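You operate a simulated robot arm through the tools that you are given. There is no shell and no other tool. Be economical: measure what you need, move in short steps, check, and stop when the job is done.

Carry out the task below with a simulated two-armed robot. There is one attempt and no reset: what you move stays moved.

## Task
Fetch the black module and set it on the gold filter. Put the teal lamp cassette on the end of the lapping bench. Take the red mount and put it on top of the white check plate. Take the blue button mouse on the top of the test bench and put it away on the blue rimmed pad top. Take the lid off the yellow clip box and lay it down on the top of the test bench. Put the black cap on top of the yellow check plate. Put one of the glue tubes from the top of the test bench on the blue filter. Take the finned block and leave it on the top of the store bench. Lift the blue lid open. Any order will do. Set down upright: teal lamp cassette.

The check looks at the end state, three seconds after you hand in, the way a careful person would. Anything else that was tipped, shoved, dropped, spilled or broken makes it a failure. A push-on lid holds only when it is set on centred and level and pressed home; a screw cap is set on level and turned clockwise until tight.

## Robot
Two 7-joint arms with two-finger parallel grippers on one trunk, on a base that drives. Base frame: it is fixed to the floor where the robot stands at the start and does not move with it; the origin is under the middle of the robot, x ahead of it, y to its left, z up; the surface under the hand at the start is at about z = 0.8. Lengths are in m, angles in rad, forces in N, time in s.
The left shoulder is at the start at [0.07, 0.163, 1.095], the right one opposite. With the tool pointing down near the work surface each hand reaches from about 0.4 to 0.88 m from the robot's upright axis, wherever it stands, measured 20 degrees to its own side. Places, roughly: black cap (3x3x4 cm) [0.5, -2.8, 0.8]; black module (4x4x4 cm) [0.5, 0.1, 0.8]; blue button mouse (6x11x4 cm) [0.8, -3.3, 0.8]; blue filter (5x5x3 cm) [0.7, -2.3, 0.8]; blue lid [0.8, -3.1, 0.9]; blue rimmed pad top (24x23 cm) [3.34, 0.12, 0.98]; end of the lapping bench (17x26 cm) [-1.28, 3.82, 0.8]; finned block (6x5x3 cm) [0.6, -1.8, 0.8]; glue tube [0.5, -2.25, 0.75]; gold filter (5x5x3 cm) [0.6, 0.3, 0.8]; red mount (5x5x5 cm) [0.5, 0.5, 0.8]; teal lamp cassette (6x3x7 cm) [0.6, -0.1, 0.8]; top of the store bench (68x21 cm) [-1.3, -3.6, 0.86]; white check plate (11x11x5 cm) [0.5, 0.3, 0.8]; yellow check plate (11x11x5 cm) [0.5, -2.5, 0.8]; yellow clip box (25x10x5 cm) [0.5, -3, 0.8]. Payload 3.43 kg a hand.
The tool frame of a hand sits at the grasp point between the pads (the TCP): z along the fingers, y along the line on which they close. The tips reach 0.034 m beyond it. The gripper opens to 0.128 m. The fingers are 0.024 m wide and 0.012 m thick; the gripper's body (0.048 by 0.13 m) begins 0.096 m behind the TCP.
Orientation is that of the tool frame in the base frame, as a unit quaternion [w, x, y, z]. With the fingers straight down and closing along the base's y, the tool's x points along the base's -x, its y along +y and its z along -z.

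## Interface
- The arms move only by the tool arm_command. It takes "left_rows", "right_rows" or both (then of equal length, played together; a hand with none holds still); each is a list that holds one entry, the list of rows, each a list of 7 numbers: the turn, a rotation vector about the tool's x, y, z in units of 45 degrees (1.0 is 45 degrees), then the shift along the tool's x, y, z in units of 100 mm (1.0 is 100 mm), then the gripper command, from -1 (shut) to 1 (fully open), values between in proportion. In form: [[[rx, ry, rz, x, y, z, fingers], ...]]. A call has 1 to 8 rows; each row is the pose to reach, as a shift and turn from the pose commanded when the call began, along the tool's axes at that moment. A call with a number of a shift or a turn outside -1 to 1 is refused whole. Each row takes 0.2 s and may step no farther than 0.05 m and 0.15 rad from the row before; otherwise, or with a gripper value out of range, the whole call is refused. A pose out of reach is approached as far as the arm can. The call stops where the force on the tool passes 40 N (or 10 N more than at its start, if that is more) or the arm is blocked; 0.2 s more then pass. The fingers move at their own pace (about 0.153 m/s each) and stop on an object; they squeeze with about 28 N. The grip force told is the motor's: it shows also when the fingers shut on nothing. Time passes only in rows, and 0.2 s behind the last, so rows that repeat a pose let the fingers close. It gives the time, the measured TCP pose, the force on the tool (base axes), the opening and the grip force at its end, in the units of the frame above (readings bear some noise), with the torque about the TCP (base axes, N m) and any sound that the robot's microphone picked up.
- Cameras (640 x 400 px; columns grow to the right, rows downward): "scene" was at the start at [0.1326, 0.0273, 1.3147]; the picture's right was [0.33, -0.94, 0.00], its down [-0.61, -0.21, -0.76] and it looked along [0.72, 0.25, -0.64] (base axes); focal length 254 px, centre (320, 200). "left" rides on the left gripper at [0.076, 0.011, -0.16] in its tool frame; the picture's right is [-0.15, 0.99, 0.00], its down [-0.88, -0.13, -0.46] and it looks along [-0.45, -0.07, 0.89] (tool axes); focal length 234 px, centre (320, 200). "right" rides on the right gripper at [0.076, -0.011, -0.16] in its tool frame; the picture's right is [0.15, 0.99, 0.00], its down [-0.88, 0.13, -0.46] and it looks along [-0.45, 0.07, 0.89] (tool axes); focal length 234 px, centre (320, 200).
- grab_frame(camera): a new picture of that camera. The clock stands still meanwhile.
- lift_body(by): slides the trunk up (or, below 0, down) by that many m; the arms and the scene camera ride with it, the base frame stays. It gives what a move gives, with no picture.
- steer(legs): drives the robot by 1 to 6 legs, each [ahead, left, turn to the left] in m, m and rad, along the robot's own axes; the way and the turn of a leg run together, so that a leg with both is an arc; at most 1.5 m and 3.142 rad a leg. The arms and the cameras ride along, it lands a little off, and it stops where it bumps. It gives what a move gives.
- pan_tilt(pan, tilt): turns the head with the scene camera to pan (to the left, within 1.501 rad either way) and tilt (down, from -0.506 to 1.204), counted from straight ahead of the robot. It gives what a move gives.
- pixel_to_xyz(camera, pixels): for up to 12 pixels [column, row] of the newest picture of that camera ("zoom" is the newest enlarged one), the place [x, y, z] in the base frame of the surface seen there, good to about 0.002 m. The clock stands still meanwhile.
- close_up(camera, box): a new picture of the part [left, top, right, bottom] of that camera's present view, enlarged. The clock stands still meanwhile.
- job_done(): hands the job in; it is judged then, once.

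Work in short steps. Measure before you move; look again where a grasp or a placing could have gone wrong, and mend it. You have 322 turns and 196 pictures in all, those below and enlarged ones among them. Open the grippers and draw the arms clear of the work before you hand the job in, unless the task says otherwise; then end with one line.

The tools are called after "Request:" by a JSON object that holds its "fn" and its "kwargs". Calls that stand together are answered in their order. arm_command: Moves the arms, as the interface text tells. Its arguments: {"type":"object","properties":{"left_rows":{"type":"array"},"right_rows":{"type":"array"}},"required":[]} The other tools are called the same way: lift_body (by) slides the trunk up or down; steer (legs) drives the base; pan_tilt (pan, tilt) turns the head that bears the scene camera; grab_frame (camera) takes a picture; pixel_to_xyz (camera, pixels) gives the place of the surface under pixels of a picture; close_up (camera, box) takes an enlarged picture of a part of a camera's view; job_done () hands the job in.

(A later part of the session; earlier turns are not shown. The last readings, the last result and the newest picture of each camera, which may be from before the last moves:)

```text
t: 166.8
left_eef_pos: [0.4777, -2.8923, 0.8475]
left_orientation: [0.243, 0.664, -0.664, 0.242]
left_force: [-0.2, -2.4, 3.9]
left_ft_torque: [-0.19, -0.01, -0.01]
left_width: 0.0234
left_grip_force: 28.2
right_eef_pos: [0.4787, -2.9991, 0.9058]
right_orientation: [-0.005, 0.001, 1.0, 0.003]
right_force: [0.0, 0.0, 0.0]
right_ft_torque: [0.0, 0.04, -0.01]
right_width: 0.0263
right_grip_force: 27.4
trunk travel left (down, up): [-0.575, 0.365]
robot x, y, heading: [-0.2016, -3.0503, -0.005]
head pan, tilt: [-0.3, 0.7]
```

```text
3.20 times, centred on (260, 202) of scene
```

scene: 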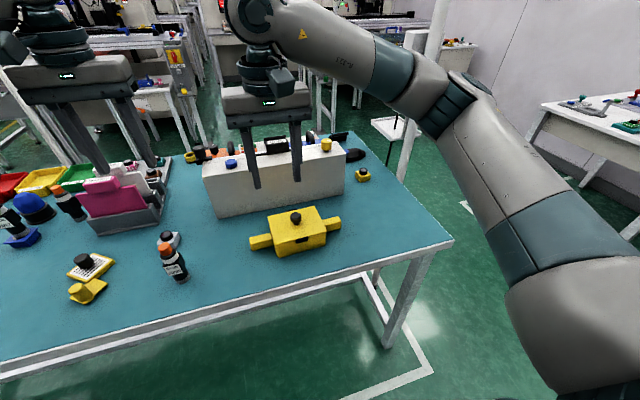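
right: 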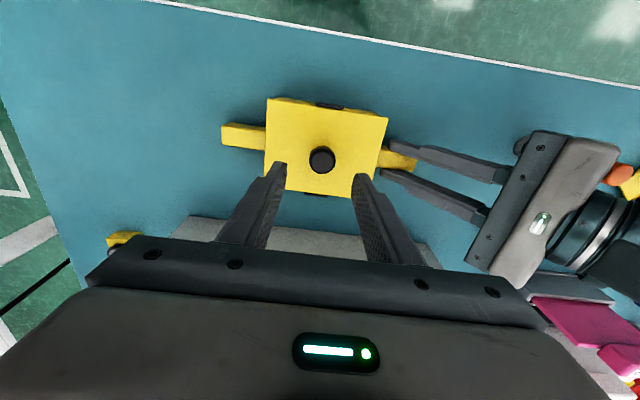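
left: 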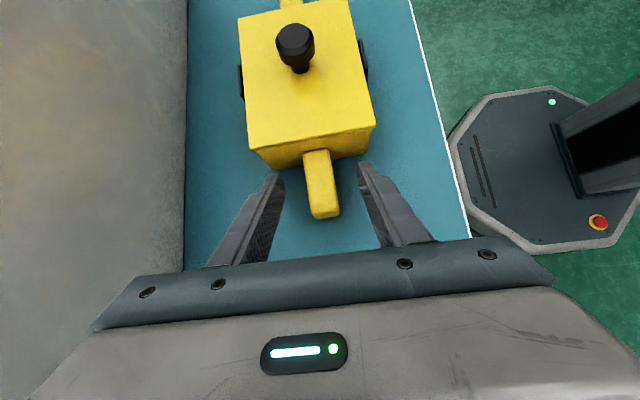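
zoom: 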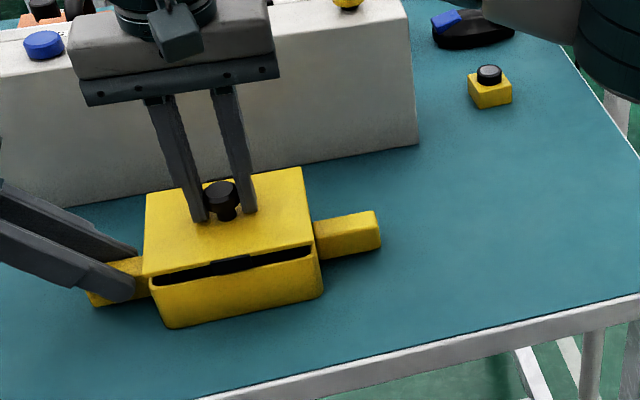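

Snap heard; lid separates from the held box. Lift it clear and measure free bench area to the right.

Request:
{"fn": "arm_command", "kwargs": {"right_rows": [[[0, 0, 0, 0, 0, -0.3, -1], [0, 0, 0, 0, 0, -0.7, -1], [0, 0, 0, 0, 0, -1, -1]]]}}

Request:
{"fn": "grab_frame", "kwargs": {"camera": "scene"}}

Request:
{"fn": "pixel_to_xyz", "kwargs": {"camera": "scene", "pixels": [[300, 220], [340, 230], [380, 220], [345, 190], [310, 245], [360, 245], [390, 195], [350, 215]]}}

```text
t: 167.6
left_eef_pos: [0.477, -2.8919, 0.8464]
left_orientation: [-0.242, -0.664, 0.665, -0.242]
left_force: [-1.4, 0.0, 6.2]
left_ft_torque: [-0.18, -0.09, 0.13]
left_width: 0.0238
left_grip_force: 28.9
right_eef_pos: [0.4792, -2.9998, 1.0052]
right_orientation: [-0.004, -0.001, 1.0, 0.002]
right_force: [0.4, -0.7, 0.0]
right_ft_torque: [0.01, -0.03, -0.03]
right_width: 0.0268
right_grip_force: 27.5
trunk travel left (down, up): [-0.575, 0.365]
robot x, y, heading: [-0.1997, -3.0496, -0.008]
head pan, tilt: [-0.3, 0.7]
```

```text
131 pictures are left
```

scene: 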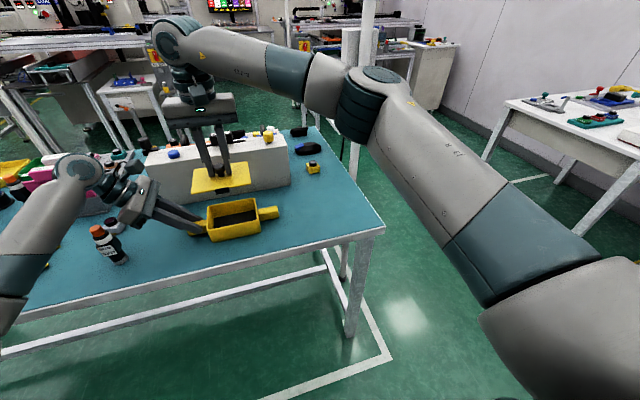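

```text
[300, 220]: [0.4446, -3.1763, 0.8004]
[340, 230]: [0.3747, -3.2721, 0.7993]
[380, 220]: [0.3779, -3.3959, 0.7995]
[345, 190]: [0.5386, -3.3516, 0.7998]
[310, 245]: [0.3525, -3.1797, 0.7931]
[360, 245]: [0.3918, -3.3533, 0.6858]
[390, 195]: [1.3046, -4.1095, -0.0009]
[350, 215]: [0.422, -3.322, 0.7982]
```

Free bench area is x 0.37–0.64, y −3.13…−3.38. Carry the lid there while the left hand releases the handle.

Request:
{"fn": "arm_command", "kwargs": {"left_rows": [[[0, 0, 0, 0, 0, 0, -0.5], [0, 0, 0, 0, 0, 0, -0.3], [0, 0, 0, 0, 0, 0, 0], [0, 0, 0, 0, 0, 0, 0]]], "right_rows": [[[0, 0, 0, 0, -0.3, 0, -1], [0, 0, 0, 0, -0.6, 0, -1], [0, 0, 0, 0, -0.9, 0, -1], [0, 0, 0, 0, -1, 0, -1]]]}}

Request:
{"fn": "arm_command", "kwargs": {"left_rows": [[[0, 0, 0, 0, 0, -0.25, 0], [0, 0, 0, 0, 0, -0.5, 0], [0, 0, 0, 0, 0, -0.75, 0], [0, 0, 0, 0, 0, -1, 0]]], "right_rows": [[[0, 0, 0, 0, -0.3, 0, -1], [0, 0, 0, 0, -0.6, 0, -1], [0, 0, 0, 0, -0.9, 0, -1], [0, 0, 0, 0, -1, 0, -1]]]}}

Request:
{"fn": "arm_command", "kwargs": {"right_rows": [[[0, 0, 0, 0, -0.3, 0.2, -1], [0, 0, 0, 0, -0.5, 0.5, -1], [0, 0, 0, 0, -0.5, 0.7, -1], [0, 0, 0, 0, -0.5, 0.7, -1]]]}}

Request:
{"fn": "close_up", "kwargs": {"camera": "scene", "box": [190, 120, 390, 245]}}

```text
t: 168.6
left_eef_pos: [0.477, -2.8903, 0.8469]
left_orientation: [0.242, 0.664, -0.664, 0.242]
left_force: [0.1, -0.1, -0.1]
left_ft_torque: [0.0, -0.02, -0.03]
left_width: 0.0641
left_grip_force: 0.2
right_eef_pos: [0.4796, -3.0995, 1.0043]
right_orientation: [-0.004, 0.001, 1.0, 0.002]
right_force: [-0.1, 0.8, -0.7]
right_ft_torque: [0.02, -0.01, -0.04]
right_width: 0.0268
right_grip_force: 27.5
trunk travel left (down, up): [-0.575, 0.365]
robot x, y, heading: [-0.2036, -3.0497, -0.002]
head pan, tilt: [-0.3, 0.7]
```

```text
t: 169.6
left_eef_pos: [0.4763, -2.8267, 0.9236]
left_orientation: [-0.243, -0.663, 0.665, -0.242]
left_force: [0.8, 0.7, -0.7]
left_ft_torque: [-0.02, 0.0, 0.02]
left_width: 0.0639
left_grip_force: 0.1
right_eef_pos: [0.4792, -3.2006, 1.0037]
right_orientation: [-0.004, 0.0, 1.0, 0.002]
right_force: [-0.3, -0.2, -1.3]
right_ft_torque: [-0.03, -0.02, 0.01]
right_width: 0.0267
right_grip_force: 28.1
trunk travel left (down, up): [-0.575, 0.365]
robot x, y, heading: [-0.2015, -3.0472, 0.0]
head pan, tilt: [-0.3, 0.7]
```

```text
t: 170.6
left_eef_pos: [0.4765, -2.8267, 0.9237]
left_orientation: [-0.243, -0.663, 0.666, -0.241]
left_force: [-0.6, 0.0, -0.4]
left_ft_torque: [0.0, 0.03, 0.0]
left_width: 0.0642
left_grip_force: 0.0
right_eef_pos: [0.4782, -3.25, 0.9333]
right_orientation: [-0.003, 0.001, 1.0, 0.002]
right_force: [0.5, 0.0, -0.2]
right_ft_torque: [0.02, 0.0, -0.01]
right_width: 0.0266
right_grip_force: 27.9
trunk travel left (down, up): [-0.575, 0.365]
robot x, y, heading: [-0.2045, -3.0452, -0.001]
head pan, tilt: [-0.3, 0.7]
```

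```text
3.20 times, centred on (290, 182) of scene
```

zoom: 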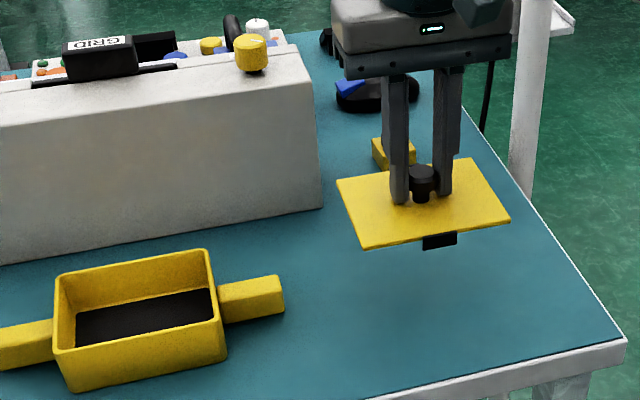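

Lid is a thin plate with two short clips. Lower most of the way, then ease down watching force.

Request:
{"fn": "arm_command", "kwargs": {"right_rows": [[[0, 0, 0, 0, 0, 0.4, -1], [0, 0, 0, 0, 0, 0.65, -1], [0, 0, 0, 0, 0, 0.72, -1], [0, 0, 0, 0, 0, 0.72, -1]]]}}

Request:
{"fn": "close_up", "kwargs": {"camera": "scene", "box": [260, 150, 380, 225]}}

Request:
{"fn": "pixel_to_xyz", "kwargs": {"camera": "zoom", "pixels": [[330, 230], [380, 255], [375, 268], [400, 275], [250, 200]]}}

```text
t: 171.6
left_eef_pos: [0.4762, -2.8285, 0.9227]
left_orientation: [-0.241, -0.664, 0.665, -0.242]
left_force: [0.6, 0.8, -0.1]
left_ft_torque: [0.01, -0.01, 0.0]
left_width: 0.0636
left_grip_force: 0.1
right_eef_pos: [0.4782, -3.2499, 0.8608]
right_orientation: [-0.005, 0.0, 1.0, 0.003]
right_force: [0.1, -0.8, -0.5]
right_ft_torque: [0.02, 0.03, 0.02]
right_width: 0.027
right_grip_force: 28.4
trunk travel left (down, up): [-0.575, 0.365]
robot x, y, heading: [-0.2023, -3.0469, -0.003]
head pan, tilt: [-0.3, 0.7]
```

```text
5.33 times, centred on (320, 188) of scene
```

zoom: 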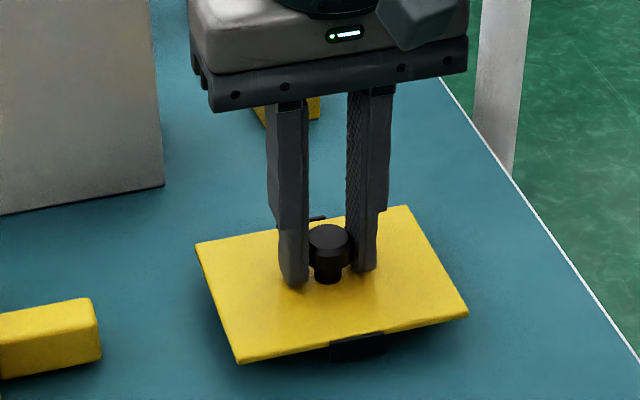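

```text
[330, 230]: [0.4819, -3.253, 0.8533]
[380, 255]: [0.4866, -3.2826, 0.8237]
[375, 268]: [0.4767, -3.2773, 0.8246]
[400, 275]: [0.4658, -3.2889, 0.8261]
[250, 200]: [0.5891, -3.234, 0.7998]
```

Lid top now 0.8245; ease down ~10 mm.

Request:
{"fn": "arm_command", "kwargs": {"right_rows": [[[0, 0, 0, 0, 0, 0.03, -1], [0, 0, 0, 0, 0, 0.06, -1], [0, 0, 0, 0, 0, 0.08, -1], [0, 0, 0, 0, 0, 0.08, -1]]]}}

Request:
{"fn": "close_up", "kwargs": {"camera": "scene", "box": [280, 175, 360, 225]}}

```text
t: 172.6
left_eef_pos: [0.4769, -2.8277, 0.9236]
left_orientation: [-0.242, -0.664, 0.665, -0.242]
left_force: [-0.7, 0.1, -0.1]
left_ft_torque: [0.0, -0.01, 0.01]
left_width: 0.0641
left_grip_force: 0.0
right_eef_pos: [0.4777, -3.2486, 0.8522]
right_orientation: [-0.004, 0.0, 1.0, 0.003]
right_force: [0.1, -0.1, -0.9]
right_ft_torque: [-0.03, 0.01, 0.0]
right_width: 0.0267
right_grip_force: 28.1
trunk travel left (down, up): [-0.575, 0.365]
robot x, y, heading: [-0.2004, -3.0499, -0.007]
head pan, tilt: [-0.3, 0.7]
```

```text
8.00 times, centred on (320, 200) of scene
```

zoom: 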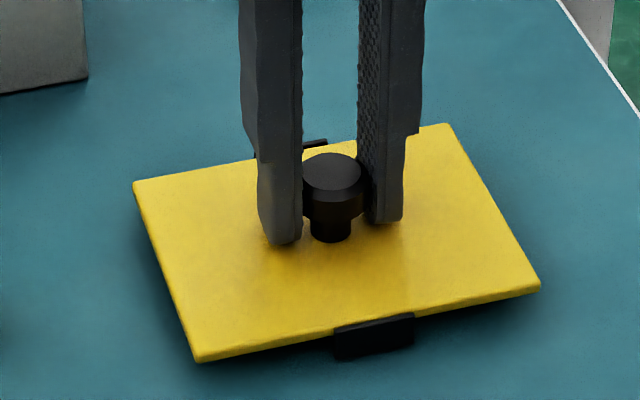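

Not in contact yet; ease down a little more.

Request:
{"fn": "arm_command", "kwargs": {"right_rows": [[[0, 0, 0, 0, 0, 0.02, -1], [0, 0, 0, 0, 0, 0.04, -1], [0, 0, 0, 0, 0, 0.04, -1]]]}}

Request:
{"fn": "arm_command", "kwargs": {"right_rows": [[[0, 0, 0, 0, 0, 0.015, -1], [0, 0, 0, 0, 0, 0.03, -1], [0, 0, 0, 0, 0, 0.03, -1]]]}}

```text
t: 173.4
left_eef_pos: [0.4762, -2.8272, 0.9236]
left_orientation: [-0.243, -0.663, 0.666, -0.241]
left_force: [0.9, 0.1, 0.6]
left_ft_torque: [-0.03, 0.01, 0.0]
left_width: 0.0642
left_grip_force: 0.1
right_eef_pos: [0.4779, -3.2492, 0.8485]
right_orientation: [-0.005, 0.0, 1.0, 0.002]
right_force: [-0.9, 0.0, -0.5]
right_ft_torque: [0.0, -0.01, -0.03]
right_width: 0.0267
right_grip_force: 27.9
trunk travel left (down, up): [-0.575, 0.365]
robot x, y, heading: [-0.1986, -3.0502, -0.0]
head pan, tilt: [-0.3, 0.7]
```

```text
t: 174.2
left_eef_pos: [0.476, -2.8279, 0.9232]
left_orientation: [-0.242, -0.664, 0.665, -0.242]
left_force: [0.0, 0.1, 1.0]
left_ft_torque: [0.03, 0.01, 0.01]
left_width: 0.0641
left_grip_force: 0.1
right_eef_pos: [0.4772, -3.2474, 0.8457]
right_orientation: [-0.004, 0.0, 1.0, 0.003]
right_force: [0.3, 1.1, -0.6]
right_ft_torque: [-0.01, 0.01, 0.01]
right_width: 0.0267
right_grip_force: 27.9
trunk travel left (down, up): [-0.575, 0.365]
robot x, y, heading: [-0.2019, -3.0522, -0.002]
head pan, tilt: [-0.3, 0.7]
```

Request:
{"fn": "arm_command", "kwargs": {"right_rows": [[[0, 0, 0, 0, 0, 0.02, -1], [0, 0, 0, 0, 0, 0.035, -1], [0, 0, 0, 0, 0, 0.035, -1]]]}}

Request:
{"fn": "close_up", "kwargs": {"camera": "scene", "box": [280, 175, 360, 225]}}

```text
t: 175.0
left_eef_pos: [0.4772, -2.8277, 0.9238]
left_orientation: [-0.243, -0.664, 0.665, -0.242]
left_force: [0.0, -0.1, 0.1]
left_ft_torque: [-0.03, 0.02, 0.0]
left_width: 0.064
left_grip_force: 0.0
right_eef_pos: [0.4783, -3.2483, 0.842]
right_orientation: [-0.005, 0.0, 1.0, 0.002]
right_force: [-0.4, 0.1, -0.4]
right_ft_torque: [0.03, 0.02, 0.03]
right_width: 0.0268
right_grip_force: 28.0
trunk travel left (down, up): [-0.575, 0.365]
robot x, y, heading: [-0.198, -3.0523, -0.0]
head pan, tilt: [-0.3, 0.7]
```

```text
8.00 times, centred on (320, 200) of scene
```

zoom: 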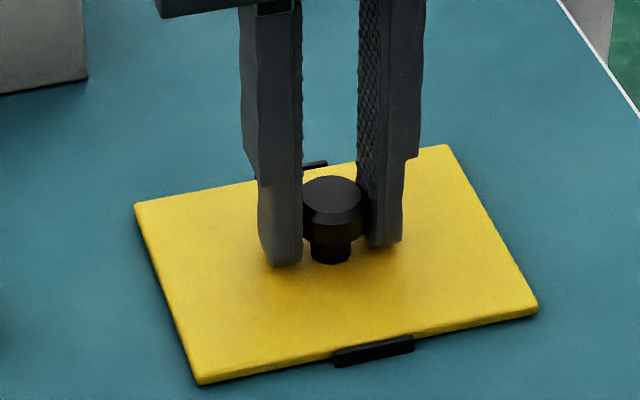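

Lid almost flat on the table now. Final 1.5 mm, release, and rise.

Request:
{"fn": "arm_command", "kwargs": {"right_rows": [[[0, 0, 0, 0, 0, 0.015, -1], [0, 0, 0, 0, 0, 0.015, -1], [0, 0, 0, 0, 0, 0.015, -0.5], [0, 0, 0, 0, 0, 0.015, -0.2], [0, 0, 0, 0, 0, 0.015, -0.2], [0, 0, 0, 0, 0, -0.3, -0.1], [0, 0, 0, 0, 0, -0.7, -0.1], [0, 0, 0, 0, 0, -1, -0.1]]]}}

Request:
{"fn": "arm_command", "kwargs": {"left_rows": [[[0, 0, 0, 0, 0, -0.4, 0], [0, 0, 0, 0, 0, -0.8, 0], [0, 0, 0, 0, 0, -1, 0]]], "right_rows": [[[0, 0, 0, 0, 0, -0.3, -0.1], [0, 0, 0, 0, 0, -0.7, -0.1], [0, 0, 0, 0, 0, -1, -0.1]]]}}

Request:
{"fn": "grab_frame", "kwargs": {"camera": "right"}}

Request:
{"fn": "grab_frame", "kwargs": {"camera": "scene"}}

```text
t: 176.8
left_eef_pos: [0.4758, -2.827, 0.9239]
left_orientation: [-0.242, -0.664, 0.665, -0.242]
left_force: [0.0, 0.0, -0.5]
left_ft_torque: [0.01, 0.01, -0.01]
left_width: 0.0642
left_grip_force: 0.1
right_eef_pos: [0.4786, -3.2479, 0.9441]
right_orientation: [-0.004, 0.0, 1.0, 0.002]
right_force: [0.5, 0.1, 0.2]
right_ft_torque: [0.0, 0.0, 0.02]
right_width: 0.0574
right_grip_force: 0.1
trunk travel left (down, up): [-0.575, 0.365]
robot x, y, heading: [-0.2002, -3.0462, -0.004]
head pan, tilt: [-0.3, 0.7]
```

```text
t: 177.6
left_eef_pos: [0.4763, -2.7635, 0.9994]
left_orientation: [-0.243, -0.664, 0.665, -0.242]
left_force: [-0.5, -0.4, 0.0]
left_ft_torque: [0.01, -0.02, 0.03]
left_width: 0.0641
left_grip_force: 0.1
right_eef_pos: [0.4786, -3.2493, 1.045]
right_orientation: [-0.004, 0.0, 1.0, 0.003]
right_force: [-0.1, 0.8, -0.4]
right_ft_torque: [-0.03, -0.02, -0.03]
right_width: 0.0579
right_grip_force: 0.0
trunk travel left (down, up): [-0.575, 0.365]
robot x, y, heading: [-0.2063, -3.0512, 0.002]
head pan, tilt: [-0.3, 0.7]
```

```text
126 pictures are left
```

right: 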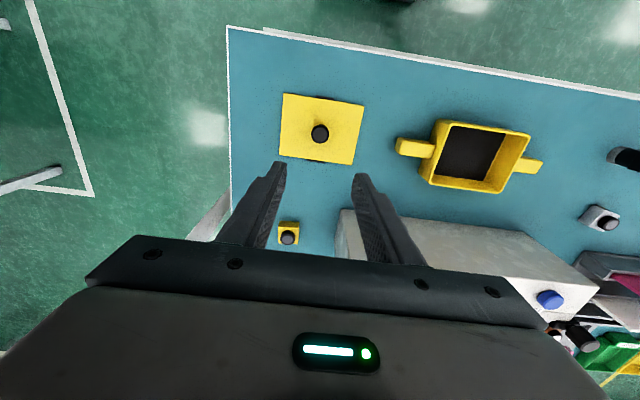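

```text
125 pictures are left
```

scene: 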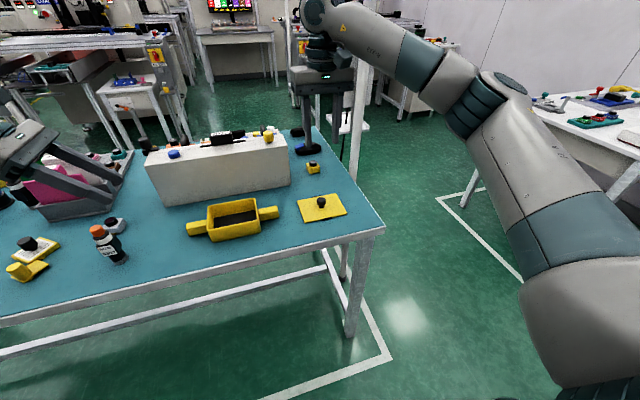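

Lid lies flat on the bench. Now raise the trunk to see the blue lid and mouse behind the white box.

Request:
{"fn": "lift_body", "kwargs": {"by": 0.3}}

Request:
{"fn": "pan_tilt", "kwargs": {"pan": -0.1, "tilt": 0.75}}

Request:
{"fn": "grab_frame", "kwargs": {"camera": "scene"}}

Request:
{"fn": "close_up", "kwargs": {"camera": "scene", "box": [230, 90, 430, 215]}}

```text
t: 180.6
left_eef_pos: [0.4769, -2.7622, 1.2994]
left_orientation: [-0.242, -0.664, 0.665, -0.241]
left_force: [0.2, -0.2, -0.3]
left_ft_torque: [-0.01, 0.03, -0.01]
left_width: 0.0644
left_grip_force: 0.1
right_eef_pos: [0.4791, -3.2506, 1.3439]
right_orientation: [-0.005, 0.0, 1.0, 0.003]
right_force: [-0.6, 0.7, 0.0]
right_ft_torque: [0.0, -0.06, 0.01]
right_width: 0.0578
right_grip_force: 0.0
trunk travel left (down, up): [-0.875, 0.065]
robot x, y, heading: [-0.2032, -3.0426, -0.006]
head pan, tilt: [-0.3, 0.7]
```

```text
t: 181.4
left_eef_pos: [0.4771, -2.7625, 1.2997]
left_orientation: [-0.241, -0.664, 0.665, -0.242]
left_force: [0.2, -0.5, 0.5]
left_ft_torque: [-0.02, -0.01, -0.05]
left_width: 0.0639
left_grip_force: 0.0
right_eef_pos: [0.4802, -3.2487, 1.3438]
right_orientation: [-0.004, 0.0, 1.0, 0.002]
right_force: [-0.1, -0.1, -0.4]
right_ft_torque: [0.01, -0.04, -0.02]
right_width: 0.0577
right_grip_force: 0.0
trunk travel left (down, up): [-0.875, 0.065]
robot x, y, heading: [-0.2009, -3.0514, -0.002]
head pan, tilt: [-0.099, 0.75]
```

```text
124 pictures are left
```

scene: 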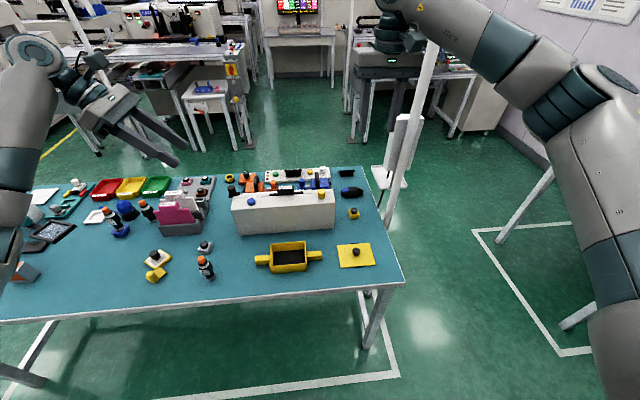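

```text
3.20 times, centred on (330, 152) of scene
```

zoom: 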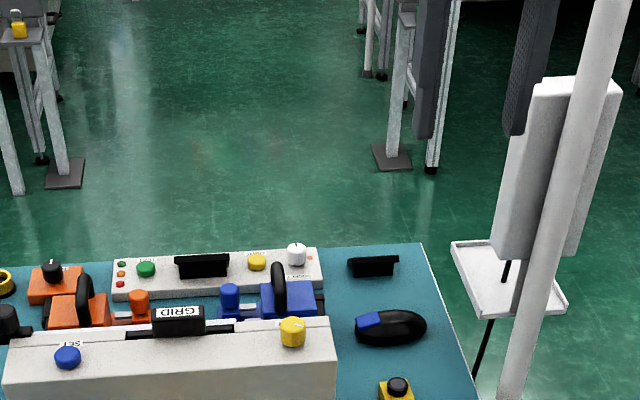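

Request:
{"fn": "close_up", "kwargs": {"camera": "scene", "box": [260, 160, 370, 229]}}

Request:
{"fn": "pixel_to_xyz", "kwargs": {"camera": "zoom", "pixels": [[375, 98], [330, 110], [265, 135], [370, 60], [240, 95], [310, 105], [400, 105], [145, 60], [490, 130], [460, 125], [320, 230], [420, 150]]}}

```text
5.80 times, centred on (315, 194) of scene
```

zoom: 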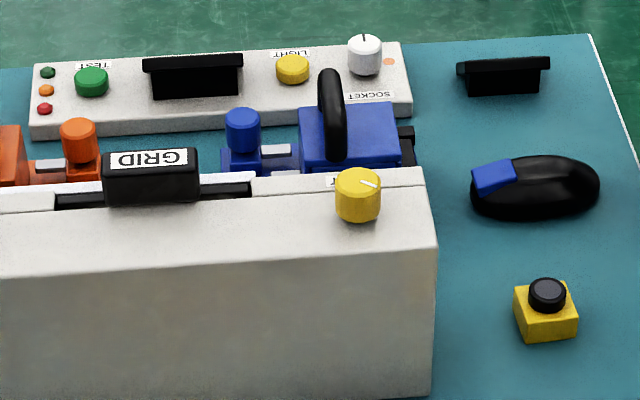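

```text
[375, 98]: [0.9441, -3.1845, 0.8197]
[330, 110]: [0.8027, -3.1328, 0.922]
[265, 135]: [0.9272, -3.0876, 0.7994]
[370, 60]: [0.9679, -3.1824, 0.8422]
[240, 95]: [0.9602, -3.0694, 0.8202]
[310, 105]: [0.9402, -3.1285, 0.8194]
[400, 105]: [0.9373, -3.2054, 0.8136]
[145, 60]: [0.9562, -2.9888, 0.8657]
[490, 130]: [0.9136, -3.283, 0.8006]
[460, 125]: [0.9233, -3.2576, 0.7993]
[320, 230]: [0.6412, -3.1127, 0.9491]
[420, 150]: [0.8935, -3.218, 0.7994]
```

My rows were slightly high; requery the blue clamp and mouse.

Request:
{"fn": "pixel_to_xyz", "kwargs": {"camera": "zoom", "pixels": [[365, 140], [390, 108], [310, 112], [312, 150], [395, 160], [330, 75], [332, 155], [243, 115], [240, 150], [275, 152], [405, 135], [408, 155]]}}

Request:
{"fn": "pixel_to_xyz", "kwargs": {"camera": "zoom", "pixels": [[535, 180], [490, 178], [475, 195], [598, 185], [540, 160], [540, 215], [505, 75], [150, 180], [360, 190], [400, 90], [20, 155], [610, 150]]}}

```text
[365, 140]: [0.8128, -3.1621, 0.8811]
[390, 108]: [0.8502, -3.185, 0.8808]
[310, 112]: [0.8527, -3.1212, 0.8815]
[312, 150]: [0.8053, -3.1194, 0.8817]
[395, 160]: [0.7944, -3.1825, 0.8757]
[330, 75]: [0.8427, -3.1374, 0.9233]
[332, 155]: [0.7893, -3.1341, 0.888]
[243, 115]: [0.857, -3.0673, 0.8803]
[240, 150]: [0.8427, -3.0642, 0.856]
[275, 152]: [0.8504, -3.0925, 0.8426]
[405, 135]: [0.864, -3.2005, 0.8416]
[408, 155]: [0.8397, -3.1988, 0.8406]
```

```text
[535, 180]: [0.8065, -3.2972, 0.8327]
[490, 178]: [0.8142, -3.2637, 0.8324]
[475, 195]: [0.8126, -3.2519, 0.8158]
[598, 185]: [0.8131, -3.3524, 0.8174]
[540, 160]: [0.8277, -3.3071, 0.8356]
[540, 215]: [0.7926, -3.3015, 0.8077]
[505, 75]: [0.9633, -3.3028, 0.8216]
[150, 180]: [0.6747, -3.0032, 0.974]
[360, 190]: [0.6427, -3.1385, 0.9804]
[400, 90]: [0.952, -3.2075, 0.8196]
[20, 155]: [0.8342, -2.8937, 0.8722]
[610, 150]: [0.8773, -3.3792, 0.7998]
```

The blue lid (top z 0.881) seems hinged on the −y side with a black handle hoop at y≈−3.135. Drive closer for a better look.

Request:
{"fn": "steer", "kwargs": {"legs": [[0.17, -0.05, 0]]}}

Request:
{"fn": "pan_tilt", "kwargs": {"pan": -0.1, "tilt": 0.85}}

Request:
{"fn": "grab_frame", "kwargs": {"camera": "scene"}}

Request:
{"fn": "grab_frame", "kwargs": {"camera": "right"}}

```text
t: 182.8
left_eef_pos: [0.6402, -2.8127, 1.3012]
left_orientation: [-0.243, -0.663, 0.665, -0.243]
left_force: [-0.4, 0.0, 1.1]
left_ft_torque: [0.01, -0.01, 0.03]
left_width: 0.0639
left_grip_force: 0.1
right_eef_pos: [0.6419, -3.2992, 1.3461]
right_orientation: [-0.002, 0.001, 1.0, 0.003]
right_force: [-1.0, 0.5, -0.1]
right_ft_torque: [-0.03, -0.05, 0.02]
right_width: 0.0576
right_grip_force: 0.1
trunk travel left (down, up): [-0.875, 0.065]
robot x, y, heading: [-0.0337, -3.0979, -0.005]
head pan, tilt: [-0.099, 0.75]
```

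```text
t: 183.5
left_eef_pos: [0.6434, -2.8142, 1.3007]
left_orientation: [-0.242, -0.664, 0.665, -0.242]
left_force: [-0.5, -0.3, 0.3]
left_ft_torque: [0.03, 0.01, 0.01]
left_width: 0.0639
left_grip_force: 0.1
right_eef_pos: [0.6446, -3.3015, 1.3441]
right_orientation: [-0.004, 0.001, 1.0, 0.003]
right_force: [0.0, 0.3, -0.6]
right_ft_torque: [-0.01, -0.02, 0.01]
right_width: 0.0575
right_grip_force: 0.1
trunk travel left (down, up): [-0.875, 0.065]
robot x, y, heading: [-0.0344, -3.099, -0.005]
head pan, tilt: [-0.099, 0.85]
```

```text
121 pictures are left
```

scene: 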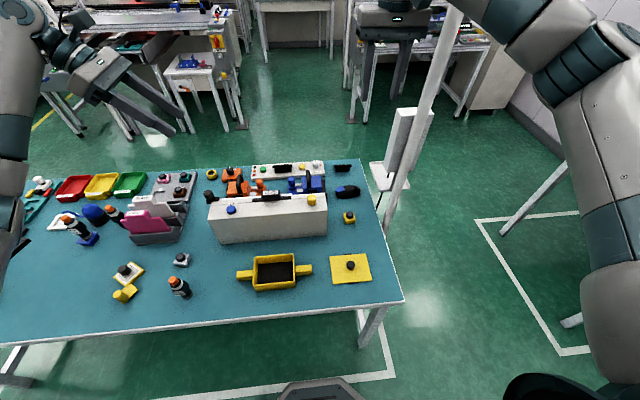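

```text
120 pictures are left
```

right: 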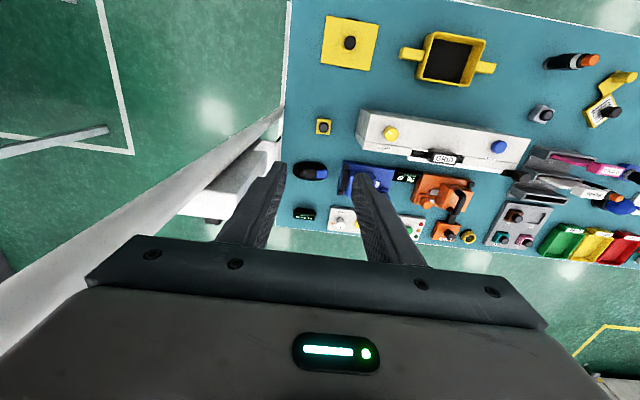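

Open the right gripper wide and shift +y for a clear overhead view of the blue lid.

Request:
{"fn": "arm_command", "kwargs": {"right_rows": [[[0, 0, 0, 0, 0.4, 0, 1], [0, 0, 0, 0, 0.8, 0.2, 1], [0, 0, 0, 0, 1, 0.6, 1], [0, 0, 0, 0, 1, 1, 1]]]}}

Request:
{"fn": "close_up", "kwargs": {"camera": "right", "box": [230, 120, 410, 232]}}

Request:
{"fn": "close_up", "kwargs": {"camera": "scene", "box": [195, 150, 355, 250]}}

```text
t: 184.5
left_eef_pos: [0.645, -2.8143, 1.3002]
left_orientation: [-0.242, -0.664, 0.665, -0.241]
left_force: [-0.6, 0.5, -0.3]
left_ft_torque: [-0.01, -0.01, -0.01]
left_width: 0.0642
left_grip_force: 0.0
right_eef_pos: [0.6459, -3.2016, 1.2448]
right_orientation: [-0.005, 0.001, 1.0, 0.003]
right_force: [-0.1, -0.2, 0.0]
right_ft_torque: [-0.01, 0.0, 0.0]
right_width: 0.1279
right_grip_force: 0.1
trunk travel left (down, up): [-0.875, 0.065]
robot x, y, heading: [-0.0347, -3.0994, -0.005]
head pan, tilt: [-0.099, 0.85]
```

```text
3.56 times, centred on (320, 176) of right
```

zoom: 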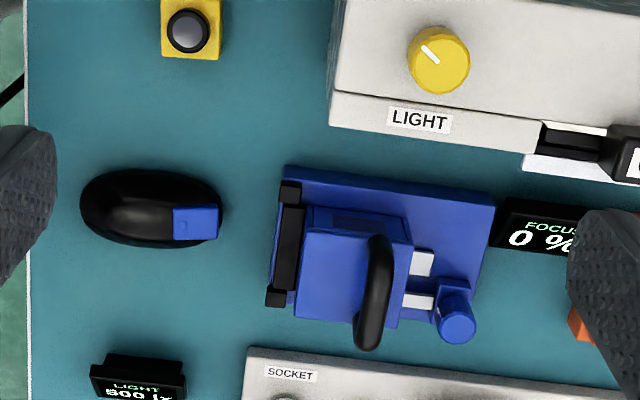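

```text
4.00 times, centred on (275, 200) of scene
```

zoom: 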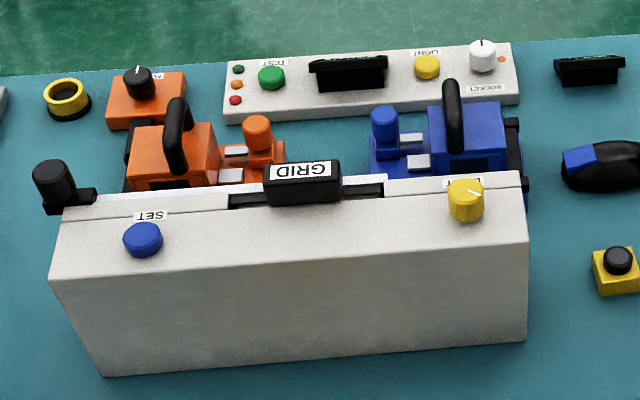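

Now I see: blue base, hinge on −y side, hoop handle near +y edge. Check how far the base front protrudes and locate the hoop/hinge precisely from this view.

Request:
{"fn": "grab_frame", "kwargs": {"camera": "right"}}

Request:
{"fn": "pixel_to_xyz", "kwargs": {"camera": "right", "pixels": [[335, 190], [337, 205], [333, 216], [313, 190], [322, 205], [345, 200], [348, 194], [357, 209], [311, 178], [308, 203], [345, 180], [338, 178]]}}

Request:
{"fn": "pixel_to_xyz", "kwargs": {"camera": "scene", "pixels": [[310, 384], [290, 388], [350, 386], [330, 392]]}}

```text
117 pictures are left
```

right: 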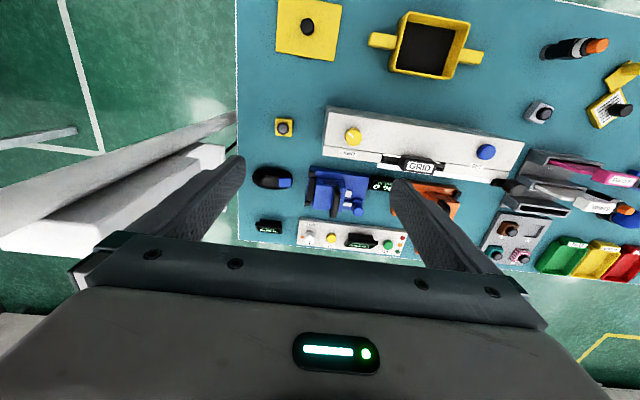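

```text
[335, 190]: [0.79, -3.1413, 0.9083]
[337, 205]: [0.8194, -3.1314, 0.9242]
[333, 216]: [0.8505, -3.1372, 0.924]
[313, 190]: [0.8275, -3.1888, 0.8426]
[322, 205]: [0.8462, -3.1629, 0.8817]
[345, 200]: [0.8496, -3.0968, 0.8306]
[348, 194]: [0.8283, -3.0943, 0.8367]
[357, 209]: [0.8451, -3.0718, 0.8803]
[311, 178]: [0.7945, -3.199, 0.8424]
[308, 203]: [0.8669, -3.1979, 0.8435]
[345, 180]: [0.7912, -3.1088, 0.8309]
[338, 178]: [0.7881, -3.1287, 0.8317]
```

```text
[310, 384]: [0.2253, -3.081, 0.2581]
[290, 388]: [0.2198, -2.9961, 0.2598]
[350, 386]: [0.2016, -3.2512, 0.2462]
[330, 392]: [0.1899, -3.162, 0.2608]
```

Base has room to go closer. Drive 8 cm forward and lower the trunk 0.2, then place the right hand over the hoop.

Request:
{"fn": "steer", "kwargs": {"legs": [[0.08, 0, 0]]}}

Request:
{"fn": "lift_body", "kwargs": {"by": -0.2}}

Request:
{"fn": "arm_command", "kwargs": {"right_rows": [[[0, 0, 0, -0.3, 0.2, 0, -0.2], [0, 0, 0, -0.6, 0.4, 0, -0.2], [0, 0, 0, -0.95, 0.65, 0, -0.2], [0, 0, 0, -0.95, 0.65, 0, -0.2]]]}}

Request:
{"fn": "grab_frame", "kwargs": {"camera": "right"}}

```text
t: 185.6
left_eef_pos: [0.717, -2.8141, 1.3035]
left_orientation: [-0.241, -0.663, 0.666, -0.243]
left_force: [-0.7, 0.5, 0.3]
left_ft_torque: [0.01, -0.1, 0.01]
left_width: 0.0641
left_grip_force: 0.0
right_eef_pos: [0.7189, -3.201, 1.2489]
right_orientation: [-0.002, 0.0, 1.0, 0.002]
right_force: [-0.4, -0.5, 0.0]
right_ft_torque: [0.04, -0.04, 0.01]
right_width: 0.1279
right_grip_force: 0.0
trunk travel left (down, up): [-0.875, 0.065]
robot x, y, heading: [0.0434, -3.1006, -0.007]
head pan, tilt: [-0.099, 0.85]
```

```text
t: 187.8
left_eef_pos: [0.7226, -2.8146, 1.1007]
left_orientation: [-0.242, -0.664, 0.665, -0.242]
left_force: [-1.4, -0.2, -0.8]
left_ft_torque: [-0.01, 0.0, -0.01]
left_width: 0.0641
left_grip_force: 0.0
right_eef_pos: [0.7228, -3.2, 1.0461]
right_orientation: [-0.003, 0.0, 1.0, 0.003]
right_force: [-0.1, 0.3, 0.2]
right_ft_torque: [0.0, -0.03, -0.02]
right_width: 0.1282
right_grip_force: 0.1
trunk travel left (down, up): [-0.675, 0.265]
robot x, y, heading: [0.0421, -3.1003, -0.001]
head pan, tilt: [-0.099, 0.85]
```

```text
t: 188.8
left_eef_pos: [0.7222, -2.8157, 1.1023]
left_orientation: [-0.243, -0.663, 0.665, -0.242]
left_force: [0.0, -0.6, 0.2]
left_ft_torque: [0.02, 0.02, 0.0]
left_width: 0.0642
left_grip_force: 0.1
right_eef_pos: [0.819, -3.1381, 1.0459]
right_orientation: [-0.003, 0.0, 1.0, 0.004]
right_force: [0.1, -0.2, 0.1]
right_ft_torque: [0.09, 0.01, -0.02]
right_width: 0.0514
right_grip_force: 0.0
trunk travel left (down, up): [-0.675, 0.265]
robot x, y, heading: [0.0448, -3.099, -0.004]
head pan, tilt: [-0.099, 0.85]
```

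```text
116 pictures are left
```

right: 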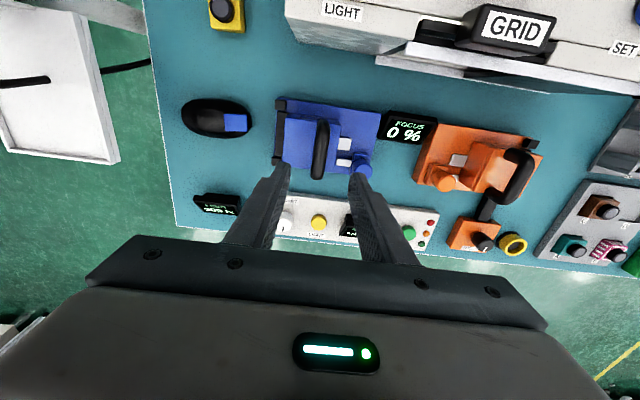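

Request:
{"fn": "pixel_to_xyz", "kwargs": {"camera": "right", "pixels": [[322, 122], [321, 140], [321, 160], [319, 176], [314, 150], [328, 150], [340, 145], [300, 150], [281, 140]]}}

Request:
{"fn": "close_up", "kwargs": {"camera": "right", "box": [250, 80, 410, 180]}}

```text
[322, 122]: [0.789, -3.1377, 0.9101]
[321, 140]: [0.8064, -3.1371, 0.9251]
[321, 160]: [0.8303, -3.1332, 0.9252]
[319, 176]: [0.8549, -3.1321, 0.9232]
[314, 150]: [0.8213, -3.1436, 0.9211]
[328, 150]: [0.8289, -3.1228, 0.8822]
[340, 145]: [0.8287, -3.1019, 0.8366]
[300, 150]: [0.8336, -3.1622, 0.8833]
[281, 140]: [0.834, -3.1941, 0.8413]
```

```text
4.00 times, centred on (330, 130) of right
```

zoom: 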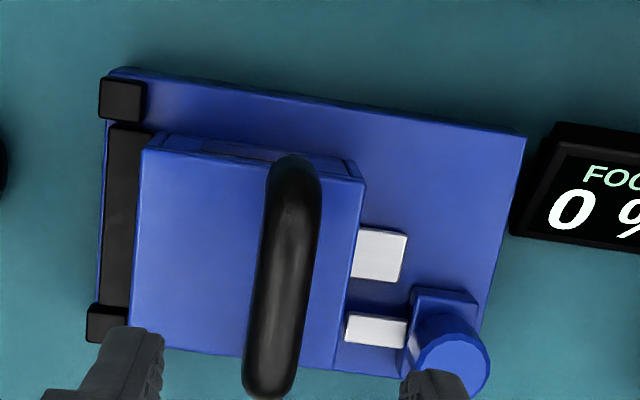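

Hoop bar centre (0.823,−3.1345), top 0.925. Descend and grip it.

Request:
{"fn": "arm_command", "kwargs": {"right_rows": [[[0, 0, 0, -0.04, 0.036, 0.4, -0.2], [0, 0, 0, -0.04, 0.036, 0.8, -0.2], [0, 0, 0, -0.04, 0.036, 0.9, -0.2]]]}}

Request:
{"fn": "arm_command", "kwargs": {"right_rows": [[[0, 0, 0, 0, 0, 0.2, -0.2], [0, 0, 0, 0, 0, 0.345, -0.2], [0, 0, 0, 0, 0, 0.345, -1], [0, 0, 0, 0, 0, 0.345, -1], [0, 0, 0, 0, 0, 0.345, -1], [0, 0, 0, 0, 0, 0.345, -1]]]}}

Request:
{"fn": "grab_frame", "kwargs": {"camera": "right"}}

```text
t: 189.6
left_eef_pos: [0.7224, -2.8128, 1.1021]
left_orientation: [-0.242, -0.663, 0.665, -0.242]
left_force: [0.1, -1.3, 0.9]
left_ft_torque: [0.01, 0.01, 0.02]
left_width: 0.0637
left_grip_force: 0.1
right_eef_pos: [0.8224, -3.1313, 0.9561]
right_orientation: [-0.003, 0.001, 1.0, 0.002]
right_force: [0.0, 1.0, -1.1]
right_ft_torque: [-0.01, 0.0, 0.03]
right_width: 0.0513
right_grip_force: 0.2
trunk travel left (down, up): [-0.675, 0.265]
robot x, y, heading: [0.0377, -3.0981, 0.002]
head pan, tilt: [-0.099, 0.85]
```

```text
t: 190.9
left_eef_pos: [0.7231, -2.8169, 1.1015]
left_orientation: [-0.241, -0.664, 0.666, -0.241]
left_force: [0.1, -0.2, -0.1]
left_ft_torque: [-0.03, -0.01, 0.01]
left_width: 0.0642
left_grip_force: 0.1
right_eef_pos: [0.8221, -3.1357, 0.9203]
right_orientation: [-0.004, 0.002, 1.0, 0.002]
right_force: [-3.2, -17.8, -3.5]
right_ft_torque: [-0.23, -0.48, 0.17]
right_width: 0.0171
right_grip_force: 44.5
trunk travel left (down, up): [-0.675, 0.265]
robot x, y, heading: [0.0431, -3.0988, -0.009]
head pan, tilt: [-0.099, 0.85]
```

```text
114 pictures are left
```

right: 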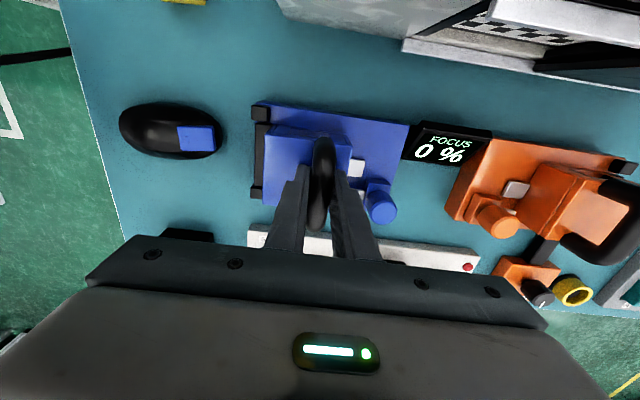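

There's ~18 N side load; recentre the grip by a small y shift.

Request:
{"fn": "arm_command", "kwargs": {"right_rows": [[[0, 0, 0, 0, -0.02, 0, -1], [0, 0, 0, 0, -0.02, 0, -1]]]}}

```text
t: 191.6
left_eef_pos: [0.7224, -2.8165, 1.1009]
left_orientation: [0.241, 0.665, -0.665, 0.242]
left_force: [-0.7, 0.1, 0.4]
left_ft_torque: [0.03, 0.04, 0.0]
left_width: 0.0641
left_grip_force: 0.0
right_eef_pos: [0.8212, -3.1358, 0.921]
right_orientation: [-0.005, 0.001, 1.0, 0.005]
right_force: [-1.4, -18.0, -2.0]
right_ft_torque: [-0.06, 0.25, 0.11]
right_width: 0.0173
right_grip_force: 45.2
trunk travel left (down, up): [-0.675, 0.265]
robot x, y, heading: [0.0418, -3.1014, -0.003]
head pan, tilt: [-0.099, 0.85]
```

Begin the opening arc about the hinge (rotate with the lid), first 16°.

Request:
{"fn": "arm_command", "kwargs": {"right_rows": [[[-0.089, 0, 0, 0, -0.055, 0.04, -1], [-0.178, 0, 0, 0, -0.115, -0.076, -1], [-0.267, 0, 0, 0, -0.177, -0.107, -1], [-0.356, 0, 0, 0, -0.239, -0.135, -1]]]}}

Request:
{"fn": "grab_frame", "kwargs": {"camera": "right"}}

```text
t: 192.6
left_eef_pos: [0.7233, -2.8137, 1.1001]
left_orientation: [-0.242, -0.664, 0.665, -0.241]
left_force: [0.6, -0.7, -0.1]
left_ft_torque: [-0.02, -0.04, -0.01]
left_width: 0.0641
left_grip_force: 0.2
right_eef_pos: [0.822, -3.1563, 0.9318]
right_orientation: [-0.005, 0.0, 0.99, 0.143]
right_force: [-1.9, -1.3, -7.7]
right_ft_torque: [0.24, 0.42, 0.38]
right_width: 0.0173
right_grip_force: 45.0
trunk travel left (down, up): [-0.675, 0.265]
robot x, y, heading: [0.0462, -3.0993, -0.0]
head pan, tilt: [-0.099, 0.85]
```

```text
113 pictures are left
```

right: 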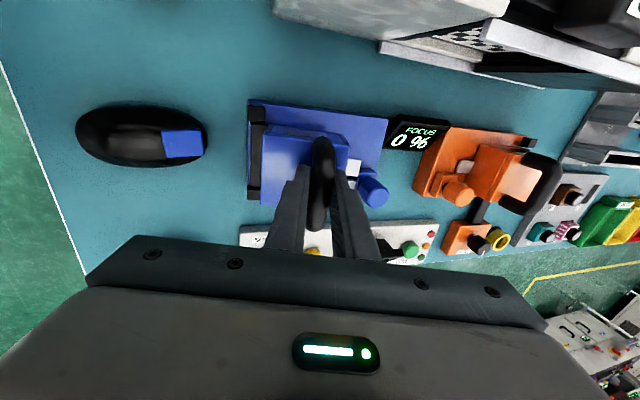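

Lid follows nicely. Continue the arc another 32°.

Request:
{"fn": "arm_command", "kwargs": {"right_rows": [[[-0.178, 0, 0, 0, -0.115, -0.076, -1], [-0.356, 0, 0, 0, -0.239, -0.135, -1], [-0.533, 0, 0, 0, -0.371, -0.176, -1], [-0.711, 0, 0, 0, -0.507, -0.199, -1]]]}}

Request:
{"fn": "grab_frame", "kwargs": {"camera": "right"}}

Request:
{"fn": "close_up", "kwargs": {"camera": "scene", "box": [240, 100, 400, 200]}}

```text
t: 193.2
left_eef_pos: [0.7187, -2.806, 1.1014]
left_orientation: [0.242, 0.664, -0.664, 0.245]
left_force: [-0.3, -2.6, 1.8]
left_ft_torque: [0.27, -0.05, 0.02]
left_width: 0.0641
left_grip_force: 0.1
right_eef_pos: [0.8202, -3.1649, 0.9393]
right_orientation: [0.0, -0.012, 0.961, 0.276]
right_force: [30.5, -7.7, -18.7]
right_ft_torque: [-0.18, 0.61, -0.73]
right_width: 0.0178
right_grip_force: 44.5
trunk travel left (down, up): [-0.675, 0.265]
robot x, y, heading: [0.0399, -3.093, 0.005]
head pan, tilt: [-0.099, 0.85]
stopped in row 3 (right hand): the force on the tool passed its limit at 53 N (the readings are from after the stop); the commanded pose is now the measured one
```

```text
112 pictures are left
```

right: 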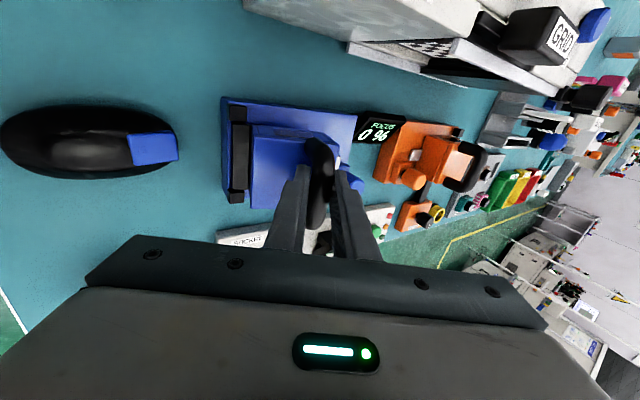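

```text
4.00 times, centred on (320, 150) of scene
```

zoom: 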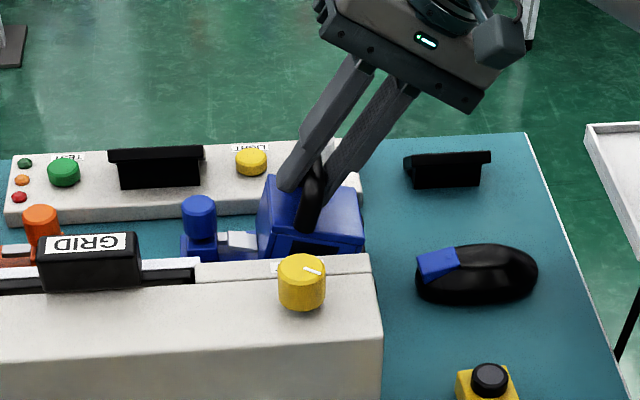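

Force limit hit (x force). Measure the lid surface to see whether it is tilting.

Request:
{"fn": "pixel_to_xyz", "kwargs": {"camera": "zoom", "pixels": [[275, 215], [345, 220], [275, 240], [340, 238], [350, 200], [290, 235], [265, 185], [355, 235]]}}

Request:
{"fn": "pixel_to_xyz", "kwargs": {"camera": "right", "pixels": [[275, 150], [260, 190], [295, 145], [320, 145], [238, 140], [270, 120], [340, 160]]}}

```text
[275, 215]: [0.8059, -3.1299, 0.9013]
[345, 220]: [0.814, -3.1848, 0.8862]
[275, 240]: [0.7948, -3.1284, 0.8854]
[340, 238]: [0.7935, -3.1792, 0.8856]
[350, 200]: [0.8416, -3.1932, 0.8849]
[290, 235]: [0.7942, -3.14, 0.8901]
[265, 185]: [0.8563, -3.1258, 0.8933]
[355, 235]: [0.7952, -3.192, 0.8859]
```

```text
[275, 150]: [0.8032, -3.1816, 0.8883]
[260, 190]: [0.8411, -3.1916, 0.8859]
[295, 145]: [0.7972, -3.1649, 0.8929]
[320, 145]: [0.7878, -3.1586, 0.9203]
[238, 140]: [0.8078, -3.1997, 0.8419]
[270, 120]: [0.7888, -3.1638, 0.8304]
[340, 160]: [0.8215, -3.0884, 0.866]
```

Lid is only ~14° open while the gripper turned 32°. Look closely for what is blocking.

Request:
{"fn": "close_up", "kwargs": {"camera": "right", "box": [210, 80, 400, 199]}}

Request:
{"fn": "close_up", "kwargs": {"camera": "scene", "box": [270, 120, 350, 170]}}

```text
3.36 times, centred on (305, 140) of right
```

zoom: 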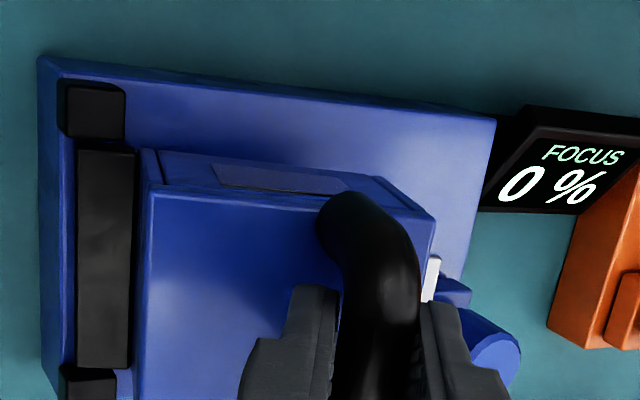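

```text
8.00 times, centred on (310, 145) of scene
```

zoom: 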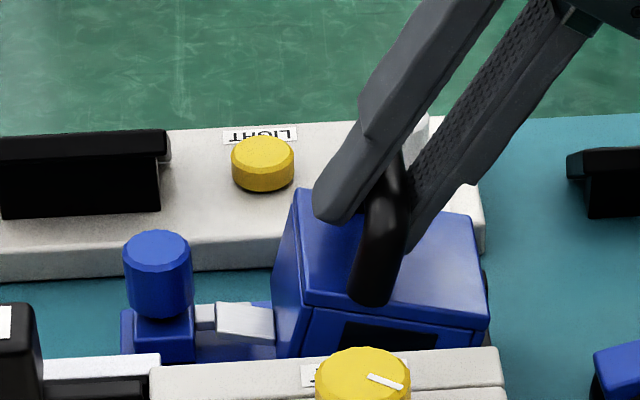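

The gripper over-rotated relative to the lid and moved too fast. Move along the arc slowly now without further rotation.

Request:
{"fn": "arm_command", "kwargs": {"right_rows": [[[0, 0, 0, 0, -0.035, -0.025, -1], [0, 0, 0, 0, -0.07, -0.052, -1], [0, 0, 0, 0, -0.105, -0.08, -1], [0, 0, 0, 0, -0.14, -0.108, -1], [0, 0, 0, 0, -0.17, -0.13, -1], [0, 0, 0, 0, -0.194, -0.153, -1]]]}}

Request:
{"fn": "close_up", "kwargs": {"camera": "scene", "box": [270, 120, 350, 170]}}

```text
t: 194.6
left_eef_pos: [0.7181, -2.7894, 1.096]
left_orientation: [0.245, 0.665, -0.66, 0.248]
left_force: [-0.2, -0.1, 0.0]
left_ft_torque: [0.02, -0.05, -0.04]
left_width: 0.064
left_grip_force: 0.1
right_eef_pos: [0.8178, -3.1688, 0.9404]
right_orientation: [-0.006, -0.018, 0.962, 0.274]
right_force: [34.2, 3.8, 5.2]
right_ft_torque: [0.09, 0.15, -1.22]
right_width: 0.0178
right_grip_force: 45.5
trunk travel left (down, up): [-0.675, 0.265]
robot x, y, heading: [0.0449, -3.0998, 0.007]
head pan, tilt: [-0.099, 0.85]
```

```text
8.00 times, centred on (310, 145) of scene
```

zoom: 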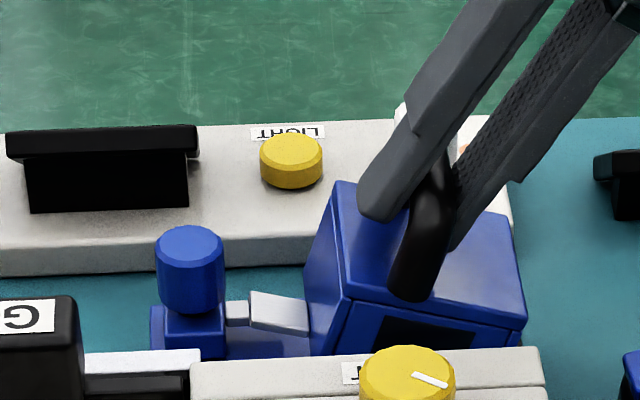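

The robot seems pushed (left hand shifted). Look at the wide view for arm contact.

Request:
{"fn": "pan_tilt", "kwargs": {"pan": -0.4, "tilt": 0.6}}

Request:
{"fn": "grab_frame", "kwargs": {"camera": "scene"}}

```text
t: 195.4
left_eef_pos: [0.7188, -2.7888, 1.0957]
left_orientation: [0.246, 0.666, -0.659, 0.249]
left_force: [0.3, -0.3, -0.1]
left_ft_torque: [0.01, 0.02, 0.02]
left_width: 0.0639
left_grip_force: 0.0
right_eef_pos: [0.8176, -3.1691, 0.9395]
right_orientation: [-0.006, -0.019, 0.962, 0.274]
right_force: [33.8, 2.5, 0.4]
right_ft_torque: [0.08, 0.07, -1.23]
right_width: 0.0178
right_grip_force: 44.9
trunk travel left (down, up): [-0.675, 0.265]
robot x, y, heading: [0.0428, -3.0953, 0.008]
head pan, tilt: [-0.4, 0.6]
```

```text
107 pictures are left
```

scene: 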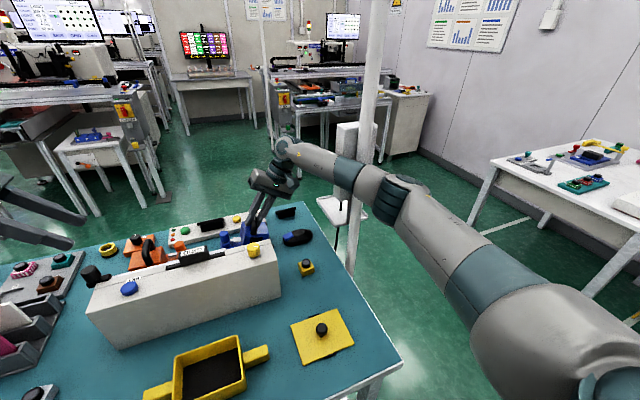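

Request:
{"fn": "pixel_to_xyz", "kwargs": {"camera": "scene", "pixels": [[375, 60], [368, 130], [352, 265], [345, 140], [340, 215], [320, 155], [350, 172], [380, 185], [405, 185], [395, 210], [440, 225], [360, 210]]}}

```text
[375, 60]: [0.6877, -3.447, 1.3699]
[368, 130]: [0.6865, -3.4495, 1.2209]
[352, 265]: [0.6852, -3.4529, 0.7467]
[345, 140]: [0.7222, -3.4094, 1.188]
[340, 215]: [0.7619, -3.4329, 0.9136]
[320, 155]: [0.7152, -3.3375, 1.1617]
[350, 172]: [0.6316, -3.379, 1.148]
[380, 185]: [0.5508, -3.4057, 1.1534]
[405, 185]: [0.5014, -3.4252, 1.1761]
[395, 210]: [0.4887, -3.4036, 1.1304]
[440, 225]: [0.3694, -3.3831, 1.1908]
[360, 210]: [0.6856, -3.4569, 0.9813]
```

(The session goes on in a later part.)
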